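You operate a simulated robot arm through the tools that you are given. There is no shell and no other tool. Be economical: measure what you need, move in short steps, check, and stop when the job is done.

You are at the controls of a simulated robot arm. One attempt, no reset.

JOB
Park the two pins from the middle, slide the rail fully open and tighten both rail knobs.
Fine: any free parking hole at the plate's sides will do; touch no button, clamp or switch.

It is judged by the outcome, as a careful person would: the job done as asked, and still so three seconds after it is handed in. It fails if anything else is knocked over, pushed out of place, dropped, spilled or broken.

ROBOT AND FRAMES
A 7-joint arm with a two-finger parallel gripper, fixed in place. Base frame: the origin is at the foot of the arm, x ahead of it, y to its left, z up. Readings come in mm, rad, newtons and seconds.
With the tool pointing down near the work surface it reaches from about 340 to 780 mm from the base axis. Its first joint turns from -2.897 to 2.897 rad. Payload 3.91 kg.
The TCP is the grasp point between the finger pads, 30 mm short of the fingertips. In the tool frame z runs along the fingers and y along their closing line. Largest opening 110 mm; finger width 20, thickness 10; the body of the gripper, 48 by 112 mm, starts 55 mm behind the TCP.
Orientation is that of the tool frame in the base frame, as a unit quaternion [x, y, z, w]. With the fingers straight down and closing along the base's y, the tool's x points along the base's -x, its y along +y and its z along -z.

CONTROLS
- The arm moves only by the tool apply_moves. Its argument "commands" is a list that holds one entry, the list of rows, each a list of 7 numbers: the shift along the tool's x, y, z in mm, then the turn, a rotation vector about the tool's x, y, z in rad, then the gripper command, from -1 (fully open) to 1 (shut), values between in proportion. In form: [[[dx, dy, dz, rx, ry, rz, hand], ...]]. A call has 1 to 8 rows; each row is the pose to reach, as a shift and turn from the pose commanded when the call began, along the tool's axes at that moment. Rows are played at 5 a second. More than 50 mm and 0.15 rad between two rows, or a gripper value outside its range, and nothing of the call is played. Where a pose cannot be reached the arm comes as near as it can. A force on the tool above 40 N (or 10 N above the force at the start of the call, whichever is more), or a blocked arm, ends the call early, and 0.2 s more pass. The fingers move at their own pace (about 153 mm/s each) and stop on an object; they squeeze with about 44 N. The grip force told is the motor's: it shows also when the fingers shut on nothing. Time passes only in rows, and 0.2 s behind the last, so rows that repeat a pose let the fingers close. It gives the time, the measured TCP pose, the force on the tool (base axes), the opening and the grip force at its end, in the units of the frame above (readings bear some noise).
- Cameras (640 x 400 px; columns grow to the right, rows downward): "scene" is fixed at [45.7, -647.4, 1645.1]; the picture's right is [0.87, -0.49, 0.00], its down [-0.21, -0.38, -0.90] and it looks along [0.44, 0.78, -0.44] (base axes); focal length 344 px, centre (320, 200). "wrist" rides on the gripper at [77, 7, -114] in the tool frame; the picture's right is [-0.09, 1.00, 0.00], its down [-0.80, -0.07, -0.59] and it looks along [-0.59, -0.05, 0.80] (tool axes); focal length 270 px, centre (320, 200).
- camera(camera): a new picture of that camera. The clock stands still meanwhile.
- slide_trunk(by): slides the trunk up (or, below 0, down) by that many mm; the arm rides with it, the base frame stays. It gives what a move gives, with no picture.
- probe_pixels(camera, pixels): there is no depth. For up to 12 entries [column, row, z] of the newest picture of that camera ("zoom" is the newest enlarged one), the place [x, y] in the base frame at which the ray of that pixel passes the height z, good to about 2 mm, but the place of the scene camera against the robot may be out by one fixed shift of up to 18 mm in any direction. The clock stands still meanwhile.
- zoom(camera, box): a new picture of the part [left, top, right, bottom] of that camera's present view, enlarged. The clock stands still meanwhile.
- close_job(): hands the job in; it is judged then, once.

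Keep the steps short. Do not move on a guess: measure, check each grasp and each placing, and mend mistakes. In all there are 80 turns and 54 pictures (those below and enlarged ones count). Leave the gripper open and the arm clear of the work at the hand-in unless told otherwise, and finish with a single line.

The tools are called after ">>>" as name(argument=value, ...) on one line, values as JSON. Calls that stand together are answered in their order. apply_moves: Moves the arm, as the interface text tells. Its arguments: {"type":"object","properties":{"commands":{"type":"array","items":{"type":"array","items":{"type":"array","items":{"type":"number"}}}}},"required":["commands"]} The other tools are called the same way: slide_trunk (by) slides the trunk up or down; camera (camera) takes a picture; probe_pixels (camera, pixels) gives the place at which the rays of pixels pass given heights; zoom (camera, box) takes an enlarged picture of a part of a camera's view; close_job () hands the job in.

At the start:

```text
clock: 0.0
position: [463.9, 146.2, 1313.0]
tool_rot: [-0.001, 1.0, 0.0, 0.0]
force: [0.0, -0.7, 0.7]
grip_width: 110.2
grasp_force: 0.0
trunk travel left (down, up): [-575.0, 35.0]
```

scene: 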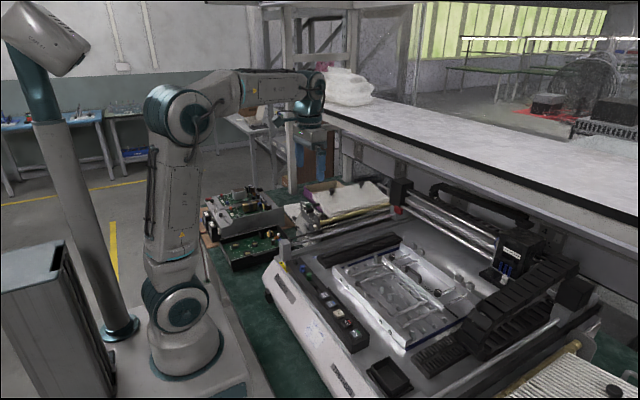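
wrist: 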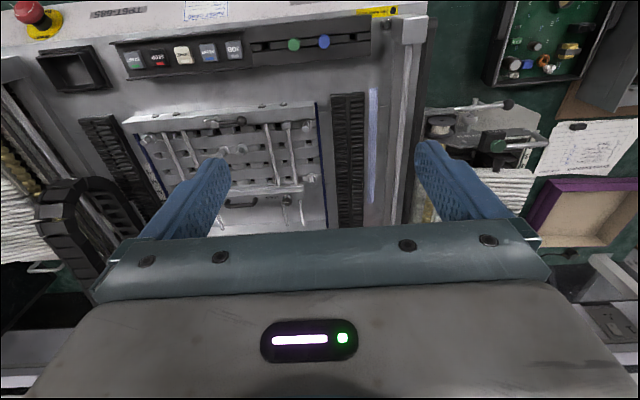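

I see a fixture plate in the wrist view around (225,160). I'll enlarge it in both cameras.

>>> zoom(camera="wrist", box=[110, 80, 350, 240])

>>> zoom(camera="scene", box=[310, 230, 490, 350])

```text
2.50 times, centred on (230, 160) of wrist
```

zoom: 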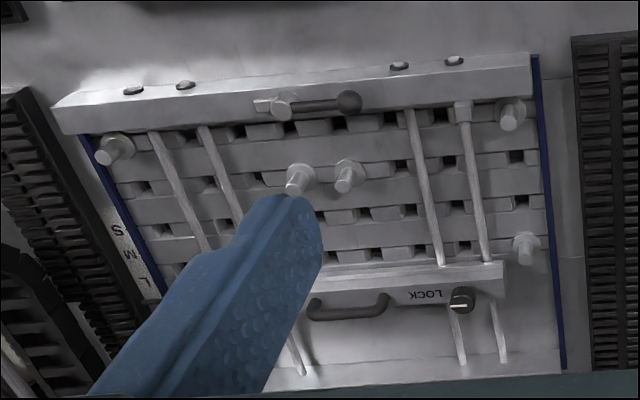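

```text
3.33 times, centred on (400, 290) of scene
```

zoom: 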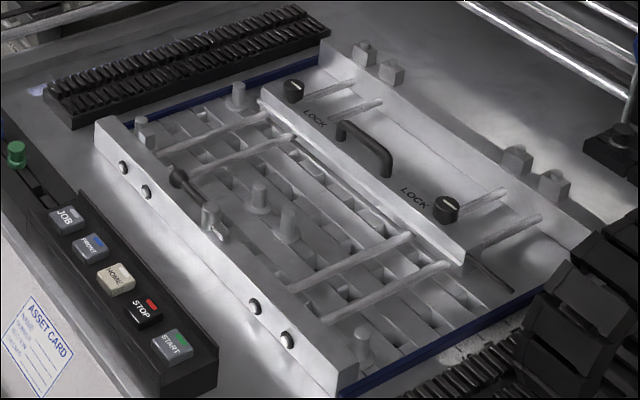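

The plate lies around y≈-20, and one finger hides part of it. I'll shift the tool about 165 mm toward -y at this height so the plate sits between the fingers.

>>> apply_moves(commands=[[[0, -40, 0, 0, 0, 0, -1], [0, -80, 0, 0, 0, 0, -1], [0, -120, 0, 0, 0, 0, -1], [0, -165, 0, 0, 0, 0, -1], [0, -165, 0, 0, 0, 0, -1]]])

>>> camera(camera="wrist")

```text
clock: 1.2
position: [463.8, -19.3, 1314.7]
tool_rot: [-0.001, 1.0, 0.0, 0.001]
force: [0.6, 1.2, -0.1]
grip_width: 109.9
grasp_force: 0.0
trunk travel left (down, up): [-575.0, 35.0]
```

```text
49 pictures are left
```

wrist: 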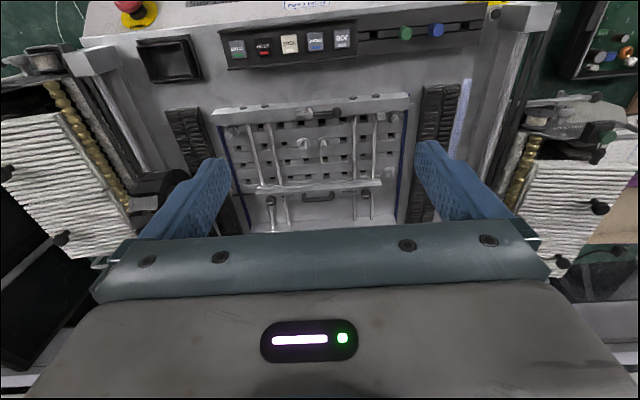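

The plate is now between the fingers. I'll enlarge it.

>>> zoom(camera="wrist", box=[196, 84, 436, 234])

>>> probe_pixels(camera="wrist", pixels=[[213, 115, 950], [408, 95, 950], [213, 115, 1050], [408, 95, 1050], [266, 188, 950], [266, 188, 1050], [400, 222, 1000], [250, 230, 1000]])

```text
2.67 times, centred on (316, 159) of wrist
```

zoom: 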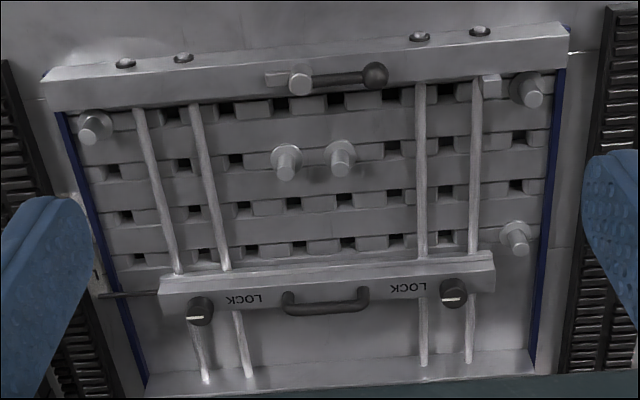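

```text
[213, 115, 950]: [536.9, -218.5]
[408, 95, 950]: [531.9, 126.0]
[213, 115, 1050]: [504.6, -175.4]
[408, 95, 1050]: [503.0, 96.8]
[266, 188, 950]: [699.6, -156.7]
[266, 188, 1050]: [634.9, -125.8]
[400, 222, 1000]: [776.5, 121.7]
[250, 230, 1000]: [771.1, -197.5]
```

Two middle pins are at zoom (287,162) and (341,155), the side pins at (90,130), (530,90) and (515,238), and the rail has two knobs. I'll go 120 mm lower and 30 mm back for a closer look.

>>> apply_moves(commands=[[[10, 0, 40, 0, 0, 0, -1], [20, 0, 80, 0, 0, 0, -1], [30, 0, 120, 0, 0, 0, -1], [30, 0, 120, 0, 0, 0, -1]]])

>>> camera(camera="wrist")

```text
clock: 2.2
position: [433.1, -16.6, 1194.0]
tool_rot: [0.0, 1.0, 0.0, 0.0]
force: [-0.6, -0.9, -0.7]
grip_width: 109.8
grasp_force: 0.0
trunk travel left (down, up): [-575.0, 35.0]
```

```text
47 pictures are left
```

wrist: 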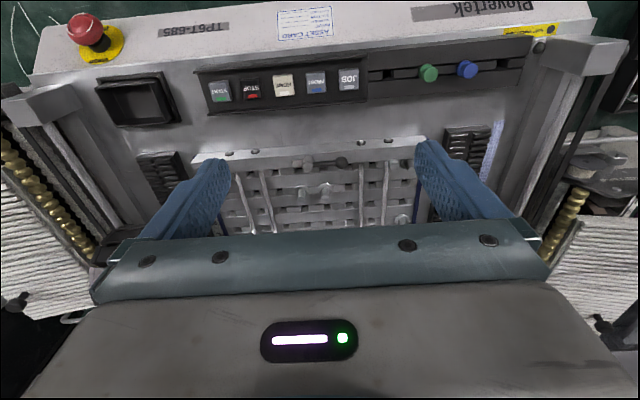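

I'll measure the bar ends from this second viewpoint to find the height.

>>> probe_pixels(camera="wrist", pixels=[[190, 160, 950], [425, 138, 950], [190, 160, 1000], [425, 138, 1000], [190, 160, 1050], [425, 138, 1050]])

>>> apply_moves(commands=[[[-45, 0, 0, 0, 0, 0, -1], [-90, 0, 0, 0, 0, 0, -1], [-120, 0, 0, 0, 0, 0, -1], [-120, 0, 0, 0, 0, 0, -1]]])

>>> camera(camera="wrist")

```text
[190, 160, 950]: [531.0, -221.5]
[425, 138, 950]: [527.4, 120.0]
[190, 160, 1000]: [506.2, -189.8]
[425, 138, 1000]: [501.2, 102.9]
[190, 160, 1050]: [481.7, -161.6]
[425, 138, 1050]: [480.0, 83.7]
```

```text
clock: 3.2
position: [554.2, -18.8, 1193.8]
tool_rot: [0.0, 1.0, 0.0, 0.001]
force: [-1.0, 0.0, 1.6]
grip_width: 110.0
grasp_force: 0.1
trunk travel left (down, up): [-575.0, 35.0]
```

```text
46 pictures are left
```

wrist: 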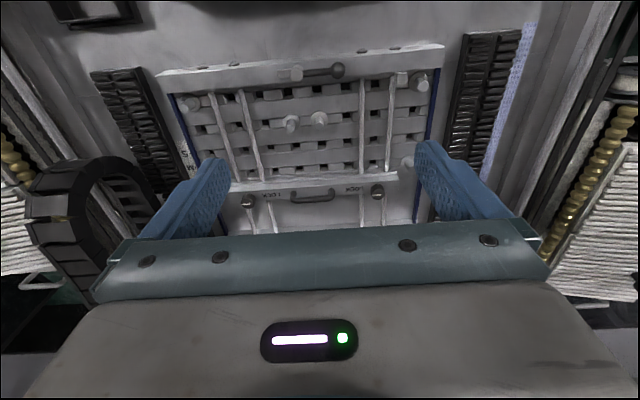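

>>> zoom(camera="wrist", box=[150, 35, 310, 135])

>>> zoom(camera="wrist", box=[290, 30, 450, 130])

>>> zoom(camera="wrist", box=[214, 130, 424, 240])

```text
4.00 times, centred on (230, 85) of wrist
```

zoom: 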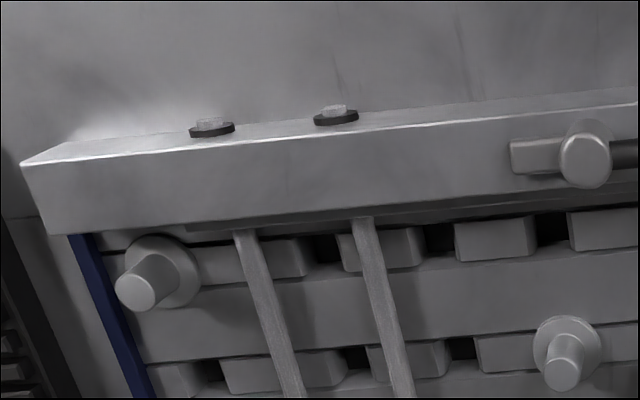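

```text
4.00 times, centred on (370, 80) of wrist
```

zoom: 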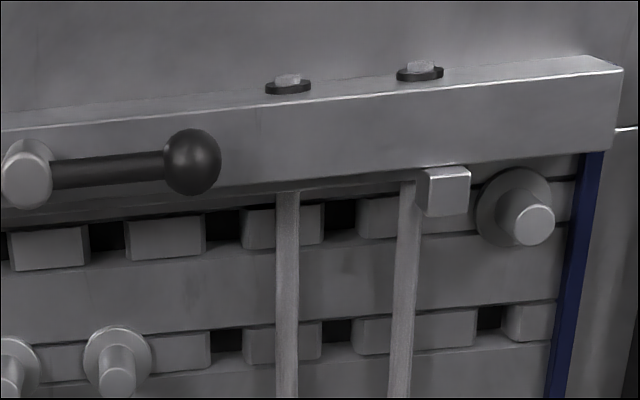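

```text
3.05 times, centred on (319, 185) of wrist
```

zoom: 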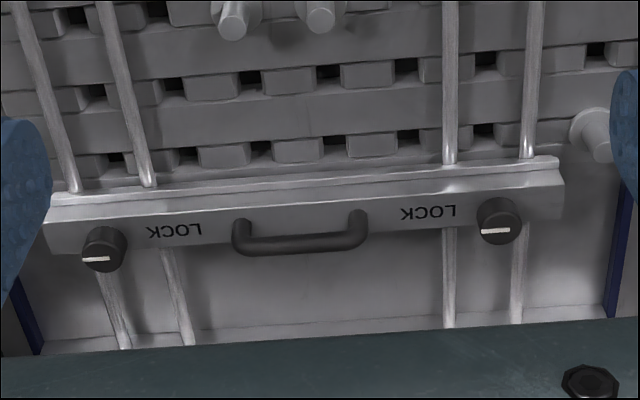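

I need to find the free parking holes. The rear-left side of the plate, at low y, is hidden by the finger, so I'll shift toward -y to see it.

>>> apply_moves(commands=[[[0, -45, 0, 0, 0, 0, -1], [0, -90, 0, 0, 0, 0, -1], [0, -135, 0, 0, 0, 0, -1], [0, -135, 0, 0, 0, 0, -1]]])

>>> zoom(camera="wrist", box=[210, 40, 450, 190])

>>> zoom(camera="scene", box=[380, 280, 500, 355])

```text
clock: 4.2
position: [553.7, -154.2, 1194.3]
tool_rot: [0.0, 1.0, -0.001, 0.0]
force: [0.0, -0.2, -0.7]
grip_width: 110.0
grasp_force: 0.1
trunk travel left (down, up): [-575.0, 35.0]
```

```text
2.67 times, centred on (330, 115) of wrist
```

zoom: 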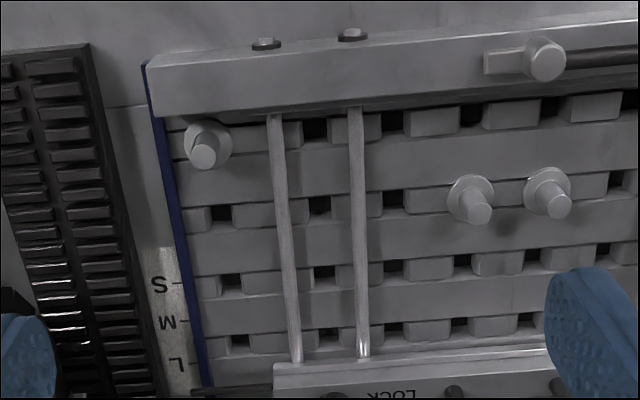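

```text
5.33 times, centred on (440, 318) of scene
```

zoom: 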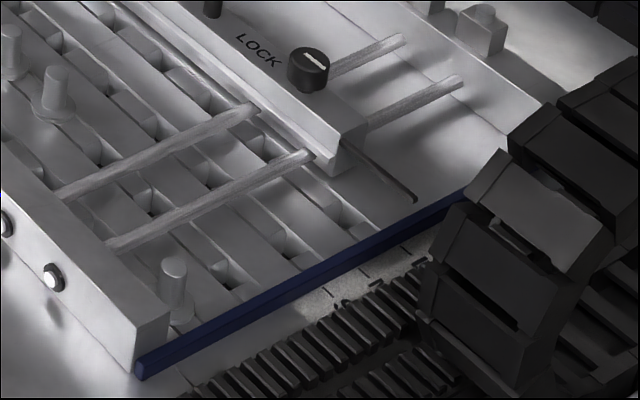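

The outer-column holes are free: left rows 2–4 at zoom (222,215), (232,283), (240,345). By triangulation the right middle pin's tip is near (614,-23,950). I'll move over the middle pins and lower.

>>> apply_moves(commands=[[[-15, 28, 30, 0, 0, 0, -1], [-30, 56, 60, 0, 0, 0, -1], [-45, 84, 90, 0, 0, 0, -1], [-58, 112, 120, 0, 0, 0, -1], [-58, 112, 150, 0, 0, 0, -1], [-58, 112, 150, 0, 0, 0, -1]]])

>>> camera(camera="wrist")

```text
clock: 5.6
position: [610.4, -40.7, 1042.4]
tool_rot: [0.001, 1.0, 0.0, -0.001]
force: [-0.7, -0.8, 0.3]
grip_width: 109.8
grasp_force: 0.2
trunk travel left (down, up): [-575.0, 35.0]
```

```text
40 pictures are left
```

wrist: 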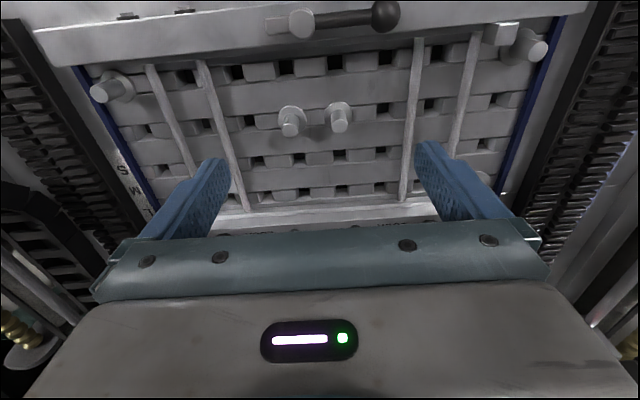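

I can see both pins at (290,129) and (340,125), and side holes at about (147,129), (163,168), (492,99) and (487,146). I'll probe these.

>>> probe_pixels(camera="wrist", pixels=[[290, 129, 950], [340, 125, 950], [292, 118, 925], [338, 114, 925], [292, 118, 935], [338, 114, 935], [147, 129, 925], [163, 168, 925], [492, 99, 925], [487, 146, 925], [535, 48, 950], [118, 87, 950]])

>>> zoom(camera="wrist", box=[230, 70, 410, 190])

```text
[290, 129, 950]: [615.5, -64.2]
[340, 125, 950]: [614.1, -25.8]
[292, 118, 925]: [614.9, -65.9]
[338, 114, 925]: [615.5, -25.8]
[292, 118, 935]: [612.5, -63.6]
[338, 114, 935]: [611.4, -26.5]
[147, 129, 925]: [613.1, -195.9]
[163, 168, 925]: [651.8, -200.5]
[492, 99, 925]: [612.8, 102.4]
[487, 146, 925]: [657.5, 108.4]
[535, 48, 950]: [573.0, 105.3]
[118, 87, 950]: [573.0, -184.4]
```

```text
3.33 times, centred on (320, 130) of wrist
```

zoom: 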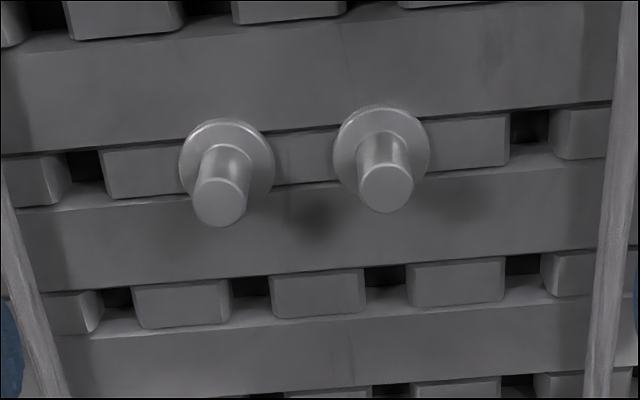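

The pins sit at about (615,-65) and (615,-26), with tips near z=950. Next I'll hover over the left-side holes for a straight view.

>>> apply_moves(commands=[[[0, -45, 0, 0, 0, 0, -1], [0, -90, 0, 0, 0, 0, -1], [0, -130, 0, 0, 0, 0, -1], [0, -150, 0, 0, 0, 0, -1], [0, -150, 0, 0, 0, 0, -1]]])

>>> camera(camera="wrist")

>>> zoom(camera="wrist", box=[220, 60, 430, 200])

```text
clock: 6.8
position: [612.1, -191.8, 1044.2]
tool_rot: [0.0, 1.0, 0.0, 0.0]
force: [0.1, 0.3, 0.0]
grip_width: 110.0
grasp_force: 0.1
trunk travel left (down, up): [-575.0, 35.0]
```

```text
38 pictures are left
```

wrist: 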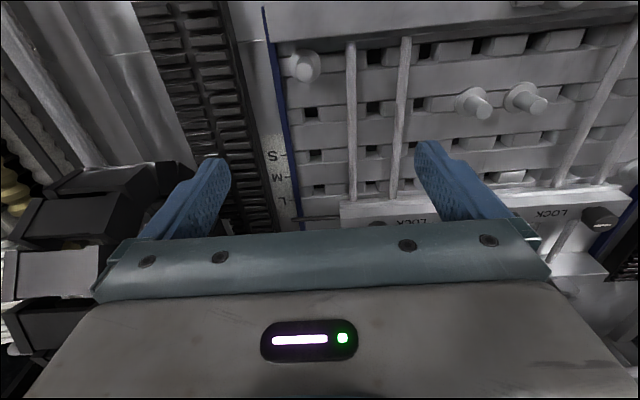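

```text
2.86 times, centred on (325, 130) of wrist
```

zoom: 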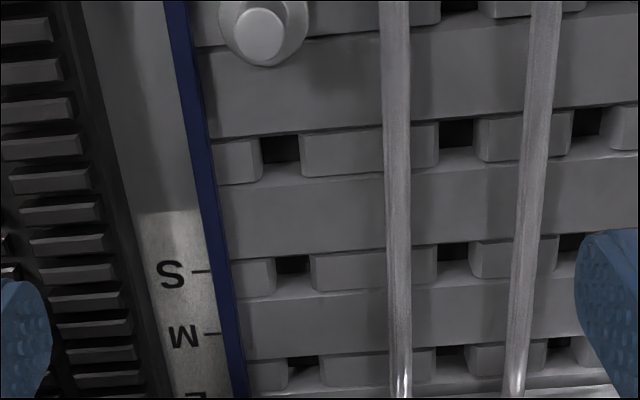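

Triangulation puts the parked left pin at about (573,-199) and the left hole at (614,-199). By symmetry the right holes are near y≈+109, with plenty of room. The middle pins are about 12 mm thick. I'll hover over the right middle pin (614.5,-26) with a 34 mm opening, tips just above the pin.

>>> apply_moves(commands=[[[-2, 42, 0, 0, 0, 0, 0.38], [-2, 84, 0, 0, 0, 0, 0.38], [-2, 126, 0, 0, 0, 0, 0.38], [-2, 166, 0, 0, 0, 0, 0.38], [-2, 166, 30, 0, 0, 0, 0.38], [-2, 166, 54, 0, 0, 0, 0.38], [-2, 166, 54, 0, 0, 0, 0.38]]])

>>> camera(camera="wrist")

```text
clock: 8.4
position: [614.7, -25.2, 989.3]
tool_rot: [0.001, 1.0, 0.0, 0.0]
force: [-0.1, 0.5, 0.0]
grip_width: 34.2
grasp_force: 0.0
trunk travel left (down, up): [-575.0, 35.0]
```

```text
36 pictures are left
```

wrist: 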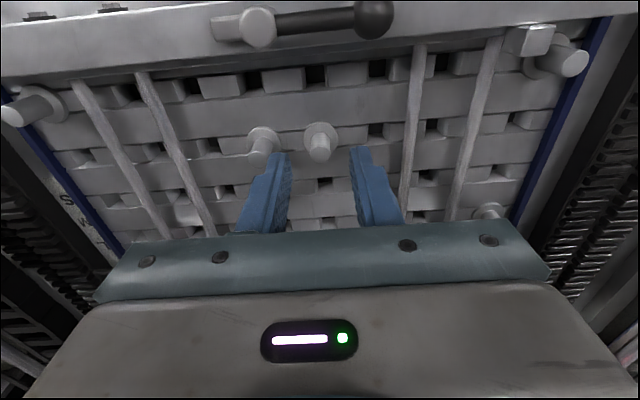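

>>> probe_pixels(camera="wrist", pixels=[[320, 155, 950], [263, 157, 950], [321, 137, 926], [264, 139, 926], [519, 118, 920], [519, 118, 926], [510, 168, 926], [573, 62, 950]])

>>> zoom(camera="wrist", box=[230, 100, 410, 220])

```text
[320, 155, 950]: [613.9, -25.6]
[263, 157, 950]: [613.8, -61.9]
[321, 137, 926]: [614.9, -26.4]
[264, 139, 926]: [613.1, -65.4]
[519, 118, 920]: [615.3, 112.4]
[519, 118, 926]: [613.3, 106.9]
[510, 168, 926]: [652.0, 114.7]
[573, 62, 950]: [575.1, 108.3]
```

```text
3.33 times, centred on (320, 160) of wrist
```

zoom: 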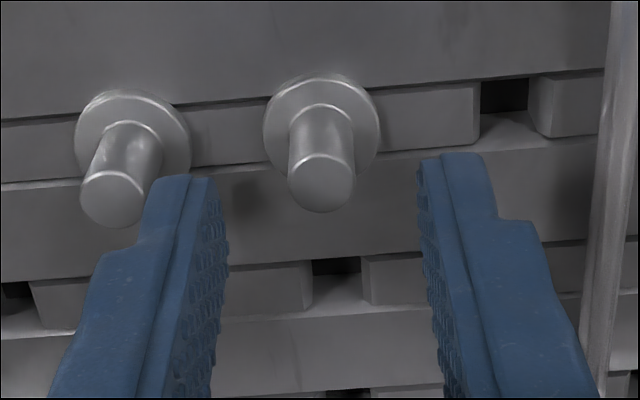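

The pin is centred between the fingertips. I'll narrow the opening slightly, descend 27 mm and close.

>>> apply_moves(commands=[[[0.5, -0.5, 0, 0, 0, 0, 0.48], [0.5, -0.5, 14, 0, 0, 0, 0.48], [0.5, -0.5, 27, 0, 0, 0, 0.48], [0.5, -0.5, 27, 0, 0, 0, 0.48], [0.5, -0.5, 27, 0, 0, 0, 1], [0.5, -0.5, 27, 0, 0, 0, 1], [0.5, -0.5, 27, 0, 0, 0, 1]]])

```text
clock: 10.0
position: [613.5, -26.0, 964.1]
tool_rot: [0.0, 1.0, 0.0, 0.0]
force: [-0.7, -0.2, -0.1]
grip_width: 10.1
grasp_force: 43.8
trunk travel left (down, up): [-575.0, 35.0]
```

I've gripped a 10 mm wide pin. I'll lift it straight up.

>>> apply_moves(commands=[[[0, 0, -12, 0, 0, 0, 1], [0, 0, -25, 0, 0, 0, 1], [0, 0, -40, 0, 0, 0, 1], [0, 0, -60, 0, 0, 0, 1], [0, 0, -60, 0, 0, 0, 1]]])

>>> camera(camera="wrist")

>>> zoom(camera="scene", box=[340, 240, 460, 315])

```text
clock: 11.2
position: [613.9, -26.0, 1023.9]
tool_rot: [-0.001, 1.0, 0.0, 0.0]
force: [0.4, -0.4, -0.3]
grip_width: 9.9
grasp_force: 43.9
trunk travel left (down, up): [-575.0, 35.0]
```

```text
34 pictures are left
```

wrist: 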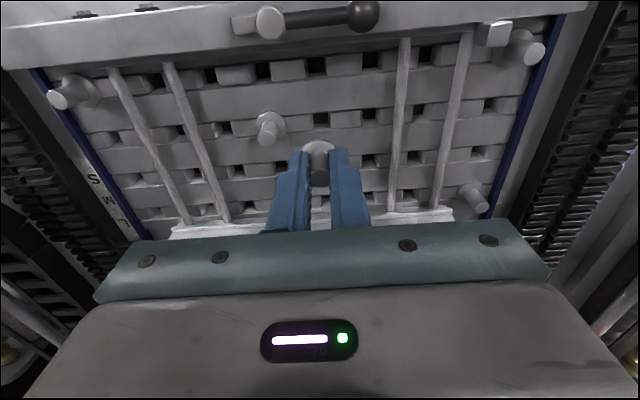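

```text
5.33 times, centred on (400, 278) of scene
```

zoom: 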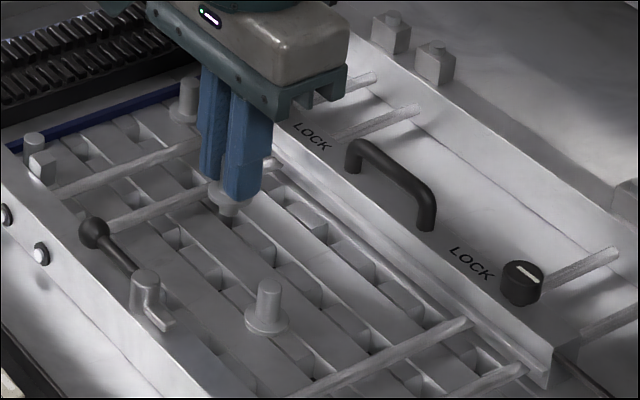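

The pin is lifted with its shank clear. I'll move toward the right holes, stop 40 mm short in y, and measure the hole with a clear view.

>>> apply_moves(commands=[[[0, 40, 0, 0, 0, 0, 1], [0, 80, 0, 0, 0, 0, 1], [0, 96, 0, 0, 0, 0, 1], [0, 96, 0, 0, 0, 0, 1]]])

>>> zoom(camera="wrist", box=[260, 20, 440, 200])

```text
clock: 12.2
position: [614.7, 70.6, 1022.8]
tool_rot: [0.001, 1.0, 0.0, 0.0]
force: [0.5, -0.4, -0.1]
grip_width: 10.2
grasp_force: 43.9
trunk travel left (down, up): [-575.0, 35.0]
```

```text
2.22 times, centred on (350, 110) of wrist
```

zoom: 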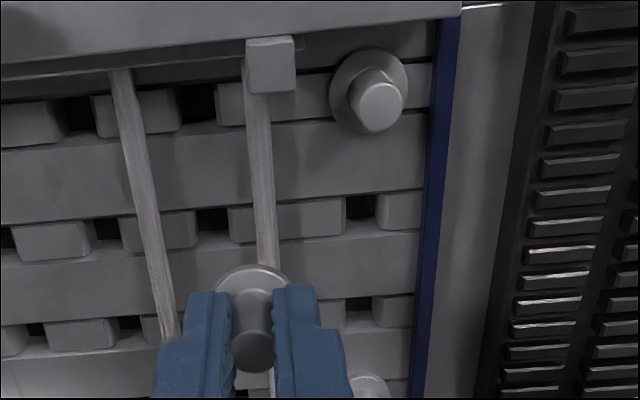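

>>> probe_pixels(camera="zoom", pixels=[[360, 208, 920], [360, 208, 926], [361, 213, 924], [360, 314, 924], [377, 108, 950], [366, 92, 926], [115, 222, 924]])

```text
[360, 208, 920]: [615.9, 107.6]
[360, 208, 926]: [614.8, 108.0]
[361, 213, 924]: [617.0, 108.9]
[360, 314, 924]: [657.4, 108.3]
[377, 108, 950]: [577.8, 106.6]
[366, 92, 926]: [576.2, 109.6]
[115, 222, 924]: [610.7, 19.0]
```

The hole is at about (615.5,108), z≈925. I'll move over it and lower to TCP 990 to check alignment.

>>> apply_moves(commands=[[[-0.5, 20, 0, 0, 0, 0, 1], [-0.5, 37.6, 0, 0, 0, 0, 1], [-0.5, 37.6, 15, 0, 0, 0, 1], [-0.5, 37.6, 32, 0, 0, 0, 1], [-0.5, 37.6, 32, 0, 0, 0, 1]]])

>>> zoom(camera="wrist", box=[260, 80, 380, 180])

>>> zoom(camera="scene", box=[320, 235, 420, 300])

```text
clock: 13.4
position: [614.5, 106.7, 990.5]
tool_rot: [0.001, 1.0, 0.0, 0.0]
force: [0.6, 0.1, -0.7]
grip_width: 9.9
grasp_force: 43.8
trunk travel left (down, up): [-575.0, 35.0]
```

```text
4.00 times, centred on (320, 130) of wrist
```

zoom: 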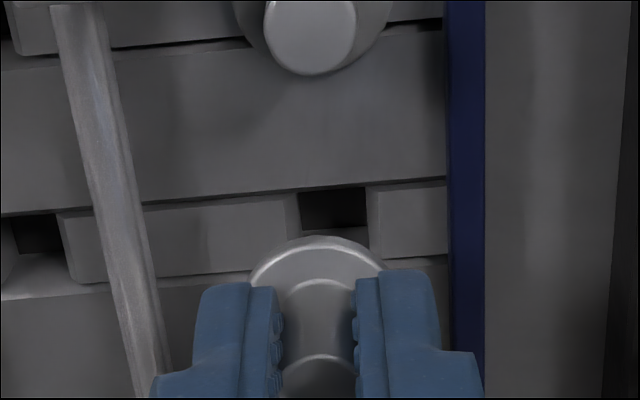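

```text
6.15 times, centred on (370, 268) of scene
```

zoom: 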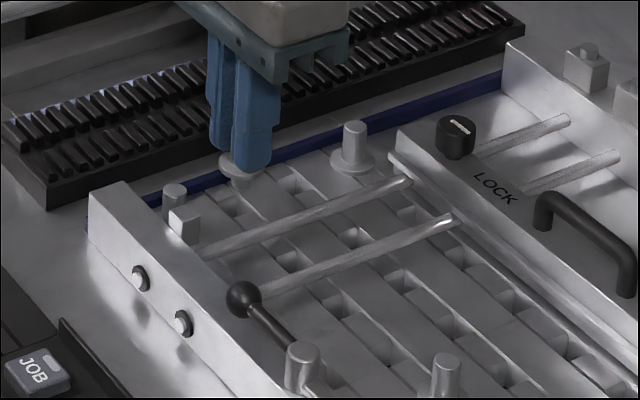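

The hole centre computes to y≈109.5 while the TCP reads 106.7. I'll correct by +2.6 mm and lower gently to the original seat height.

>>> apply_moves(commands=[[[0, 2.6, 0, 0, 0, 0, 1], [0, 2.6, 7, 0, 0, 0, 1], [0, 2.6, 13, 0, 0, 0, 1], [0, 2.6, 18, 0, 0, 0, 1], [0, 2.6, 22, 0, 0, 0, 1], [0, 2.6, 25.5, 0, 0, 0, 1], [0, 2.6, 25.5, 0, 0, 0, 1]]])

>>> zoom(camera="wrist", box=[260, 80, 380, 180])

```text
clock: 15.0
position: [614.5, 110.7, 964.8]
tool_rot: [0.0, 1.0, 0.0, 0.0]
force: [-0.2, 0.9, -0.5]
grip_width: 10.2
grasp_force: 44.3
trunk travel left (down, up): [-575.0, 35.0]
```

```text
4.00 times, centred on (320, 130) of wrist
```

zoom: 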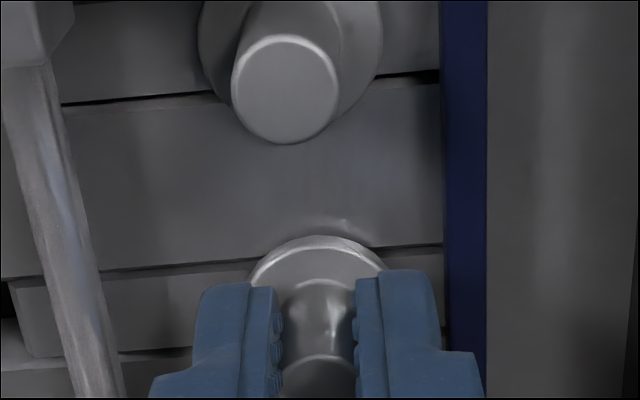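

It went down without resistance to the seat height, and the flange rests on the plate. I'll open a little and retreat upward.

>>> apply_moves(commands=[[[0, 0, 0, 0, 0, 0, 0.55], [0, 0, 0, 0, 0, 0, 0.55], [0, 0, -15, 0, 0, 0, 0.55], [0, 0, -40, 0, 0, 0, 0.55], [0, 0, -75, 0, 0, 0, 0.55], [0, 0, -75, 0, 0, 0, 0.55]]])

>>> camera(camera="wrist")

```text
clock: 16.4
position: [613.4, 111.1, 1041.4]
tool_rot: [0.0, 1.0, -0.001, 0.0]
force: [-0.4, 0.2, -0.4]
grip_width: 24.8
grasp_force: 0.1
trunk travel left (down, up): [-575.0, 35.0]
```

```text
28 pictures are left
```

wrist: 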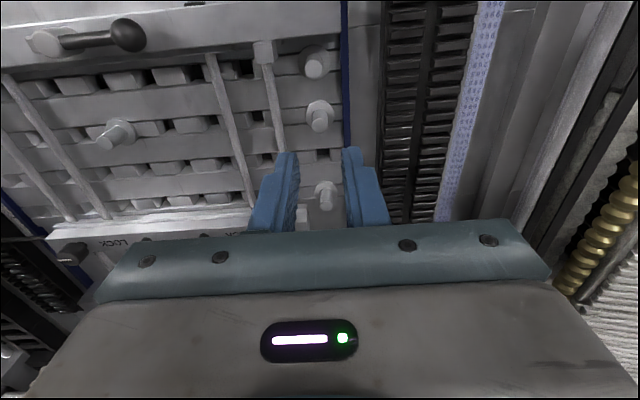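

The first pin stands in right row 2. I'll measure the row-3 hole at about (322,155) from here.

>>> zoom(camera="wrist", box=[260, 90, 380, 210])

```text
3.33 times, centred on (320, 150) of wrist
```

zoom: 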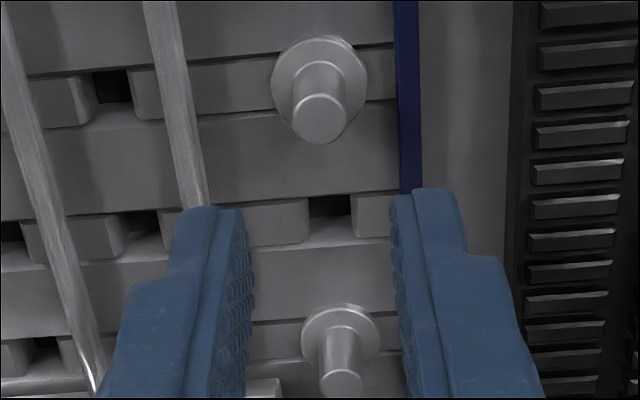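

>>> probe_pixels(camera="zoom", pixels=[[330, 208, 922], [330, 212, 924], [319, 118, 950], [319, 85, 927], [343, 382, 950], [340, 333, 927], [112, 88, 922]])

```text
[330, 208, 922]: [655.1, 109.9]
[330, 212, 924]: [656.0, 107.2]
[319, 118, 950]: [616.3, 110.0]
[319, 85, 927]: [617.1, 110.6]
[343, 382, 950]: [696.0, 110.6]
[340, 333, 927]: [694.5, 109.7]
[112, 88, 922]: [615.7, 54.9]
```

The right side holes are spaced 40 mm apart, so row 3 is at about (655.5,109.7). Now I'll go to the second middle pin at (614,-64.5) and check above it.

>>> apply_moves(commands=[[[-0.5, -45, 0, 0, 0, 0, 0.4], [-0.5, -90, 0, 0, 0, 0, 0.4], [-0.5, -135, 0, 0, 0, 0, 0.4], [-0.5, -175.5, 0, 0, 0, 0, 0.4], [-0.5, -175.5, 30, 0, 0, 0, 0.4], [-0.5, -175.5, 52, 0, 0, 0, 0.4], [-0.5, -175.5, 52, 0, 0, 0, 0.4]]])

>>> zoom(camera="wrist", box=[230, 100, 410, 220])

```text
clock: 18.0
position: [614.7, -66.2, 988.9]
tool_rot: [-0.001, 1.0, 0.0, 0.0]
force: [-0.5, 0.5, 1.7]
grip_width: 33.0
grasp_force: 0.0
trunk travel left (down, up): [-575.0, 35.0]
```

```text
3.33 times, centred on (320, 160) of wrist
```

zoom: 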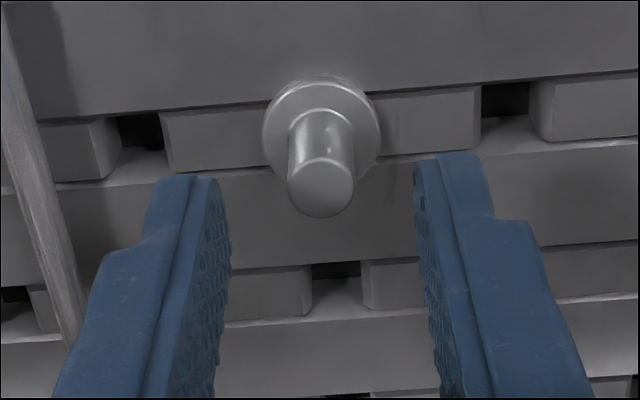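

The view matches the first grasp, with the pin centred. I'll descend, close and lift.

>>> apply_moves(commands=[[[0.3, 0.7, 12, 0, 0, 0, 0.45], [0.3, 0.7, 26, 0, 0, 0, 0.45], [0.3, 0.7, 26, 0, 0, 0, 0.45], [0.3, 0.7, 26, 0, 0, 0, 1], [0.3, 0.7, 26, 0, 0, 0, 1], [0.3, 0.7, 26, 0, 0, 0, 1]]])

>>> apply_moves(commands=[[[0, 0, -12, 0, 0, 0, 1], [0, 0, -25, 0, 0, 0, 1], [0, 0, -40, 0, 0, 0, 1], [0, 0, -60, 0, 0, 0, 1], [0, 0, -60, 0, 0, 0, 1]]])

```text
clock: 19.4
position: [614.3, -64.8, 962.2]
tool_rot: [0.0, 1.0, -0.001, -0.001]
force: [-0.8, -0.1, -0.1]
grip_width: 9.8
grasp_force: 43.9
trunk travel left (down, up): [-575.0, 35.0]
```

```text
clock: 20.6
position: [613.2, -64.8, 1022.0]
tool_rot: [0.0, 1.0, 0.0, 0.0]
force: [0.5, -0.1, 0.0]
grip_width: 10.0
grasp_force: 43.4
trunk travel left (down, up): [-575.0, 35.0]
```

The second pin is held. I'll carry it over right row 3, lowering to TCP 990 for a check.

>>> apply_moves(commands=[[[-10, 44, 0, 0, 0, 0, 1], [-20, 88, 0, 0, 0, 0, 1], [-30, 132, 0, 0, 0, 0, 1], [-40.2, 174.8, 0, 0, 0, 0, 1], [-40.2, 174.8, 16, 0, 0, 0, 1], [-40.2, 174.8, 32, 0, 0, 0, 1], [-40.2, 174.8, 32, 0, 0, 0, 1]]])

>>> zoom(camera="wrist", box=[260, 80, 380, 180])

```text
clock: 22.2
position: [653.8, 110.0, 989.0]
tool_rot: [0.0, 1.0, 0.001, 0.001]
force: [0.2, 0.0, -0.1]
grip_width: 9.7
grasp_force: 44.1
trunk travel left (down, up): [-575.0, 35.0]
```

```text
4.00 times, centred on (320, 130) of wrist
```

zoom: 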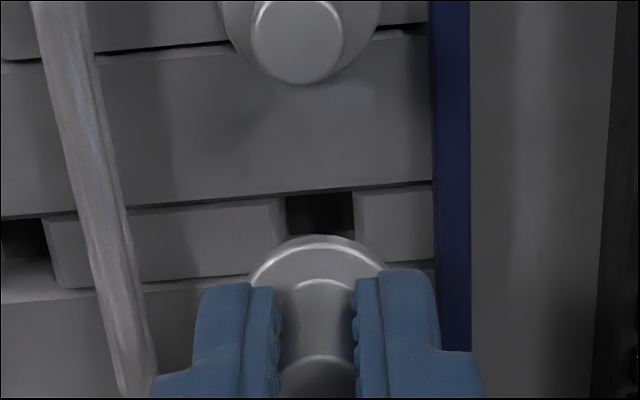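

The hole is at zoom x≈320, matching the alignment that worked for the first pin. I'll lower it.

>>> apply_moves(commands=[[[0, 0, 7, 0, 0, 0, 1], [0, 0, 13, 0, 0, 0, 1], [0, 0, 18, 0, 0, 0, 1], [0, 0, 22, 0, 0, 0, 1], [0, 0, 26.5, 0, 0, 0, 1], [0, 0, 26.5, 0, 0, 0, 1]]])

>>> zoom(camera="wrist", box=[260, 80, 380, 180])

```text
clock: 23.6
position: [655.1, 109.8, 963.4]
tool_rot: [0.0, 1.0, 0.0, -0.001]
force: [-0.1, 0.4, 1.0]
grip_width: 10.0
grasp_force: 44.2
trunk travel left (down, up): [-575.0, 35.0]
```

```text
4.00 times, centred on (320, 130) of wrist
```

zoom: 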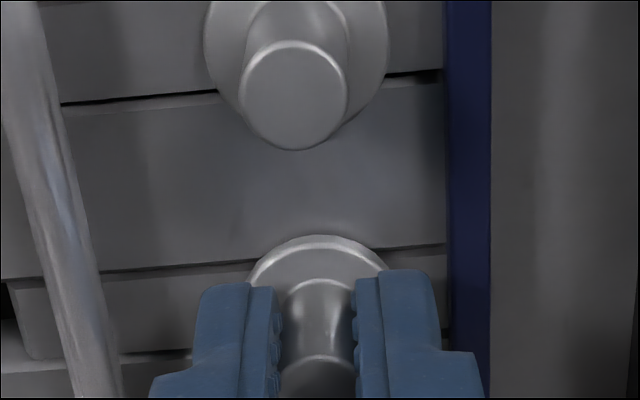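

It's seated. I'll release, rise, and move toward the rail's middle for a look (x≈640, y≈-45, z≈1080).

>>> apply_moves(commands=[[[0, 0, 0, 0, 0, 0, 0.55], [0, 0, 0, 0, 0, 0, 0.55], [0, 0, -20, 0, 0, 0, 0.55], [0, 0, -60, 0, 0, 0, 0.55], [0, -40, -90, 0, 0, 0, 0.0], [0, -80, -117, 0, 0, 0, -0.5], [-15, -120, -117, 0, 0, 0, -1], [-25, -155, -117, 0, 0, 0, -1]]])

>>> camera(camera="wrist")

```text
clock: 25.4
position: [679.3, -46.3, 1080.4]
tool_rot: [0.001, 1.0, 0.0, -0.001]
force: [0.4, 1.0, -0.7]
grip_width: 110.1
grasp_force: 0.1
trunk travel left (down, up): [-575.0, 35.0]
```

```text
23 pictures are left
```

wrist: 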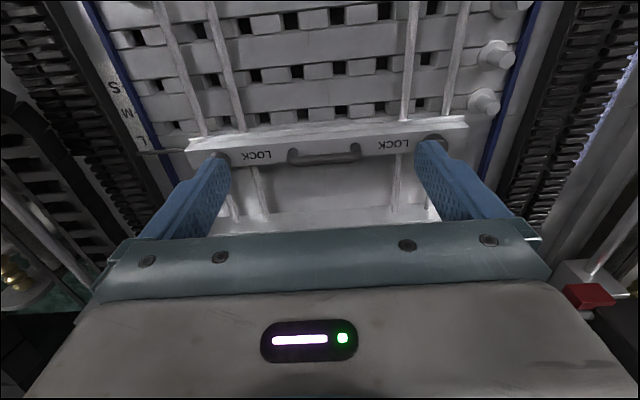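

The rail sits near the "L" tick with its handle at (325,157), the knobs are at about (220,157) and (437,145), and the rear bar is at row ≈220. I'll measure these.

>>> probe_pixels(camera="wrist", pixels=[[325, 160, 960], [325, 160, 975], [325, 135, 945], [325, 165, 945], [221, 156, 960], [437, 146, 960], [254, 218, 935], [254, 218, 925], [150, 150, 925], [290, 160, 960], [360, 155, 960]])

>>> zoom(camera="scene", box=[370, 235, 490, 310])

>>> zoom(camera="wrist", box=[220, 100, 420, 225])

```text
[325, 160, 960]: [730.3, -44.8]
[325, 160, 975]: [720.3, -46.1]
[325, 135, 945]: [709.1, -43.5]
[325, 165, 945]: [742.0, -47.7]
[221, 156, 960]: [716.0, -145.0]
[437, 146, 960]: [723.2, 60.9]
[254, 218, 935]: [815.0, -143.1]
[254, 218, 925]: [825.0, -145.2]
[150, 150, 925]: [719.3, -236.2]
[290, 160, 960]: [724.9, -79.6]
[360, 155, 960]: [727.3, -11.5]
```

```text
5.33 times, centred on (430, 272) of scene
```

zoom: 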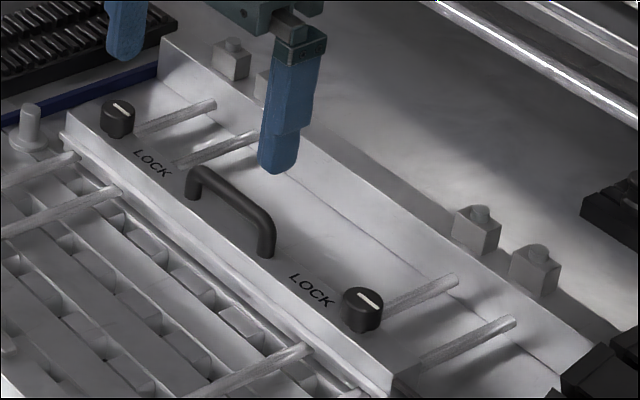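

```text
3.20 times, centred on (320, 162) of wrist
```

zoom: 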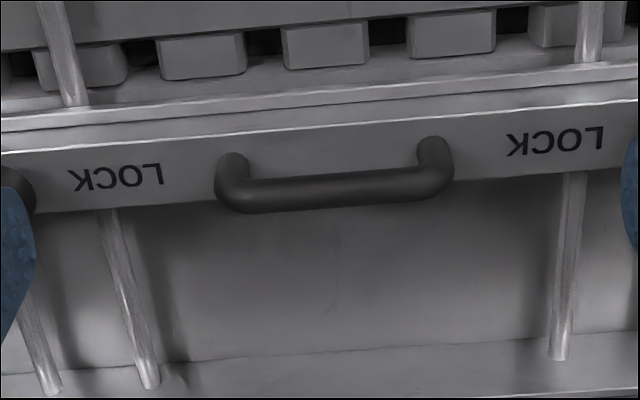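

The rail's front edge is at x≈705 and the handle bar near (720,-45). I'll close the fingers and lower them in front of the rail's middle, tips about 12 mm above the plate, then check before pushing.

>>> apply_moves(commands=[[[2, 0, 0, 0, 0, 0, 1], [2, 0, 30, 0, 0, 0, 1], [2, 0, 60, 0, 0, 0, 1], [2, 0, 85, 0, 0, 0, 1], [2, 0, 105, 0, 0, 0, 1], [2, 0, 112, 0, 0, 0, 1], [2, 0, 112, 0, 0, 0, 1]]])

>>> zoom(camera="wrist", box=[220, 80, 420, 230])

>>> zoom(camera="scene", box=[370, 235, 490, 310])

```text
clock: 27.0
position: [678.6, -44.4, 968.3]
tool_rot: [0.0, 1.0, -0.001, 0.0]
force: [-0.3, -1.1, 1.5]
grip_width: 0.1
grasp_force: 38.0
trunk travel left (down, up): [-575.0, 35.0]
```

```text
2.67 times, centred on (320, 155) of wrist
```

zoom: 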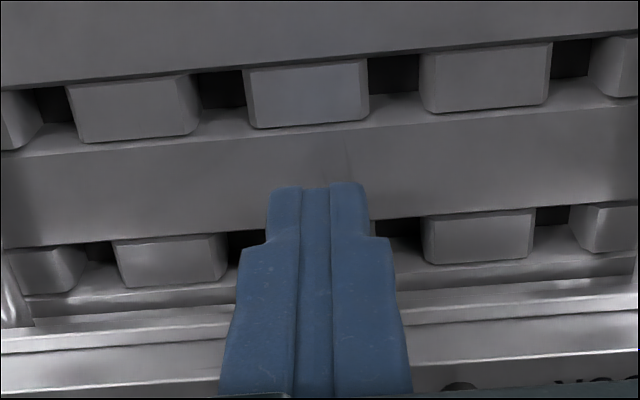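

```text
5.33 times, centred on (430, 272) of scene
```

zoom: 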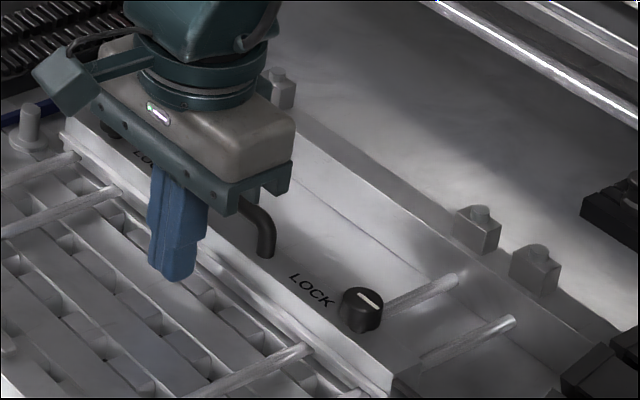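

The fingertips stand in front of the rail and clear of the plate. I'll push the rail toward +x in small steps.

>>> apply_moves(commands=[[[-8, 0, 0, 0, 0, 0, 1], [-14, 0, 0, 0, 0, 0, 1], [-20, 0, 0, 0, 0, 0, 1], [-26, 0, 0, 0, 0, 0, 1], [-32, 0, 0, 0, 0, 0, 1], [-38, 0, 0, 0, 0, 0, 1], [-44, 0, 0, 0, 0, 0, 1]]])

>>> zoom(camera="scene", box=[370, 235, 490, 310])

```text
clock: 28.6
position: [721.0, -44.9, 968.1]
tool_rot: [0.0, 1.0, 0.0, 0.0]
force: [-0.5, 0.3, 0.0]
grip_width: 0.0
grasp_force: 37.0
trunk travel left (down, up): [-575.0, 35.0]
```

```text
5.33 times, centred on (430, 272) of scene
```

zoom: 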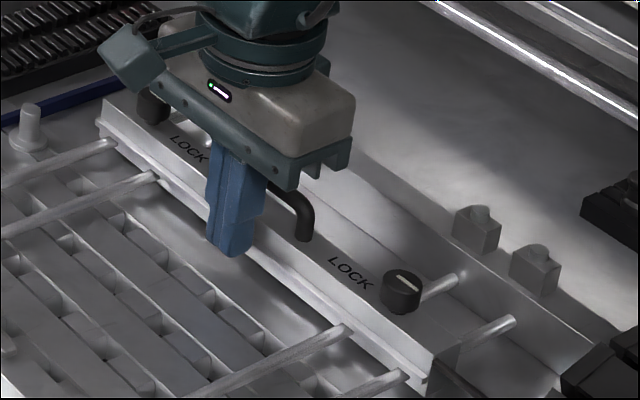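

The rail is sliding with little force. I'll keep pushing until something stops it.

>>> apply_moves(commands=[[[-6, 0, 0, 0, 0, 0, 1], [-12, 0, 0, 0, 0, 0, 1], [-18, 0, 0, 0, 0, 0, 1], [-24, 0, 0, 0, 0, 0, 1], [-30, 0, 0, 0, 0, 0, 1], [-36, 0, 0, 0, 0, 0, 1], [-42, 0, 0, 0, 0, 0, 1], [-48, 0, 0, 0, 0, 0, 1]]])

>>> zoom(camera="scene", box=[370, 235, 490, 310])

```text
clock: 29.8
position: [739.8, -45.4, 967.5]
tool_rot: [0.0, 1.0, 0.0, -0.011]
force: [-21.1, 1.0, 6.5]
grip_width: 0.3
grasp_force: 37.8
trunk travel left (down, up): [-575.0, 35.0]
stopped in row 5: the force on the tool passed its limit (the readings are from after the stop); the commanded pose is now the measured one
```

```text
5.33 times, centred on (430, 272) of scene
```

zoom: 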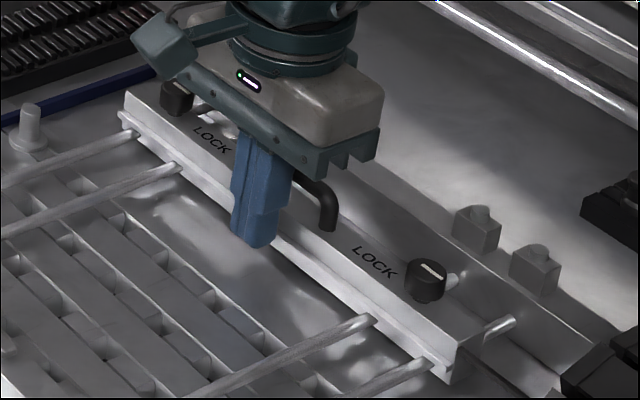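

The rail hit a hard stop with the TCP at x≈740; force rose past the limit and the rail is still parallel. I'll back off, rise with open fingers, and look at the knobs.

>>> apply_moves(commands=[[[12, 0, 0, 0, 0, 0, 1], [20, 0, -30, 0, 0, 0, 1], [20, 0, -70, 0, 0, 0, 1], [20, 0, -110, 0, 0, 0, 0], [20, 0, -110, 0, 0, 0, -1], [20, 0, -110, 0, 0, 0, -1]]])

>>> camera(camera="wrist")

```text
clock: 31.2
position: [726.6, -43.3, 1076.5]
tool_rot: [-0.001, 1.0, 0.0, -0.01]
force: [0.5, -0.3, 0.1]
grip_width: 110.1
grasp_force: 0.2
trunk travel left (down, up): [-575.0, 35.0]
```

```text
16 pictures are left
```

wrist: 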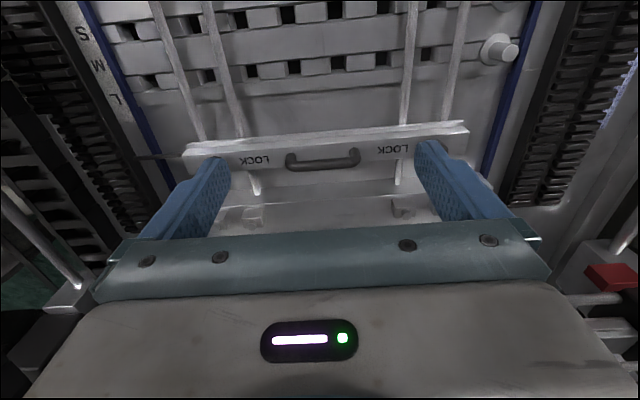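

The rail moved about 47 mm and is parallel. There's a small 0.02 rad tilt left over from the stop, which I'll correct with ry −0.02 while moving over the left knob near (767,-145).

>>> apply_moves(commands=[[[0, -34, 0, 0, -0.01, 0, -1], [-6, -68, 5, 0, -0.02, 0, -1], [-13, -102, 10, 0, -0.02, 0, -1], [-13, -102, 10, 0, -0.02, 0, -1]]])

>>> camera(camera="wrist")

>>> zoom(camera="wrist", box=[240, 100, 400, 220])

```text
clock: 32.2
position: [739.3, -146.1, 1066.5]
tool_rot: [0.0, 1.0, 0.0, 0.001]
force: [-0.4, -0.3, 0.3]
grip_width: 110.2
grasp_force: 0.0
trunk travel left (down, up): [-575.0, 35.0]
```

```text
15 pictures are left
```

wrist: 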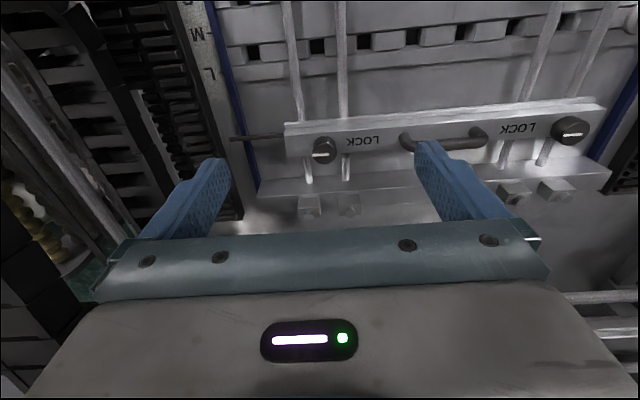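

```text
3.33 times, centred on (320, 160) of wrist
```

zoom: 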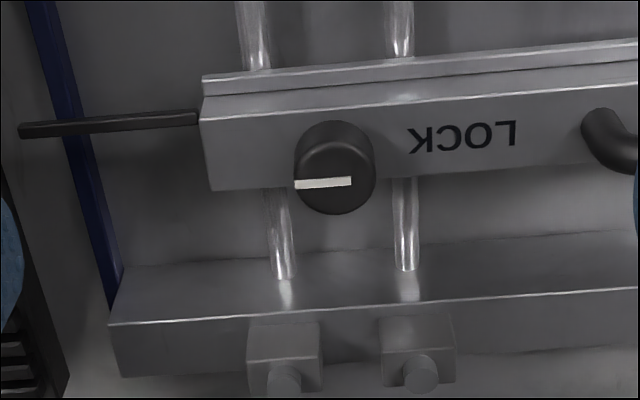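

The left knob's mark points to -y, away from LOCK. The knob is about 21 mm wide, near (770,-143.5). I'll lower over it with a 44 mm opening and check.

>>> apply_moves(commands=[[[-13, 1, 10, 0, 0, 0, 0.2], [-26, 2.5, 25, 0, 0, 0, 0.2], [-28, 2.5, 45, 0, 0, 0, 0.2], [-28, 2.5, 55, 0, 0, 0, 0.2], [-28, 2.5, 55, 0, 0, 0, 0.2]]])

>>> zoom(camera="wrist", box=[240, 100, 400, 220])

```text
clock: 33.4
position: [767.5, -144.4, 1010.4]
tool_rot: [0.0, 1.0, 0.0, 0.001]
force: [-0.4, -0.7, 0.3]
grip_width: 44.1
grasp_force: 0.2
trunk travel left (down, up): [-575.0, 35.0]
```

```text
3.33 times, centred on (320, 160) of wrist
```

zoom: 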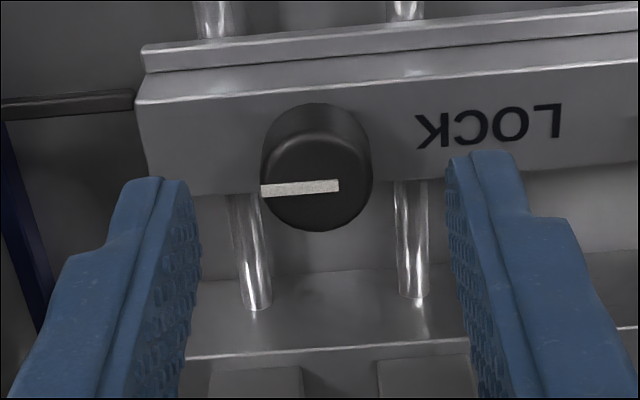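

The knob is centred in y, but its height is still uncertain (about 970±8). I'll go up to the middle with closed fingers, where both knobs are visible at once, to triangulate.

>>> apply_moves(commands=[[[0, 0, -30, 0, 0, 0, 0.2], [10, 35, -30, 0, 0, 0, 1], [20, 70, -30, 0, 0, 0, 1], [25, 99, -30, 0, 0, 0, 1], [25, 99, -30, 0, 0, 0, 1]]])

>>> zoom(camera="wrist", box=[140, 60, 500, 240])

```text
clock: 34.6
position: [740.9, -45.3, 1041.6]
tool_rot: [0.001, 1.0, 0.0, 0.001]
force: [-0.6, 0.3, -0.7]
grip_width: 0.0
grasp_force: 37.2
trunk travel left (down, up): [-575.0, 35.0]
```

```text
1.78 times, centred on (320, 150) of wrist
```

zoom: 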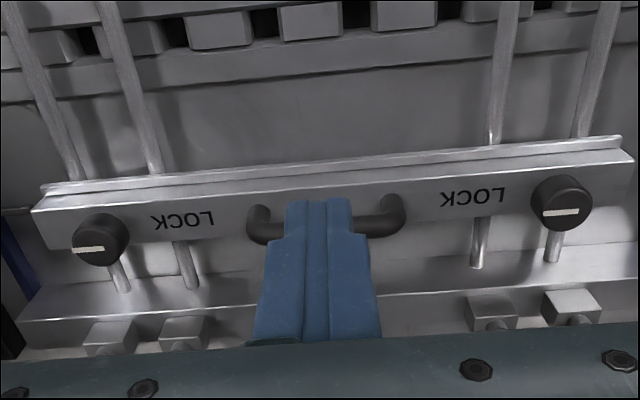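

>>> probe_pixels(camera="zoom", pixels=[[97, 244, 960], [97, 244, 970], [97, 244, 980], [567, 209, 960], [567, 209, 970], [567, 209, 980], [255, 232, 960], [392, 224, 960]])

```text
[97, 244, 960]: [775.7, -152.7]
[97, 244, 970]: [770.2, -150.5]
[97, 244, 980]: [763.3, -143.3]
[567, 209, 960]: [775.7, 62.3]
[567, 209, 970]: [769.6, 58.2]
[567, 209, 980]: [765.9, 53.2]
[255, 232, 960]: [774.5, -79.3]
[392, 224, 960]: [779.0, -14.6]
```

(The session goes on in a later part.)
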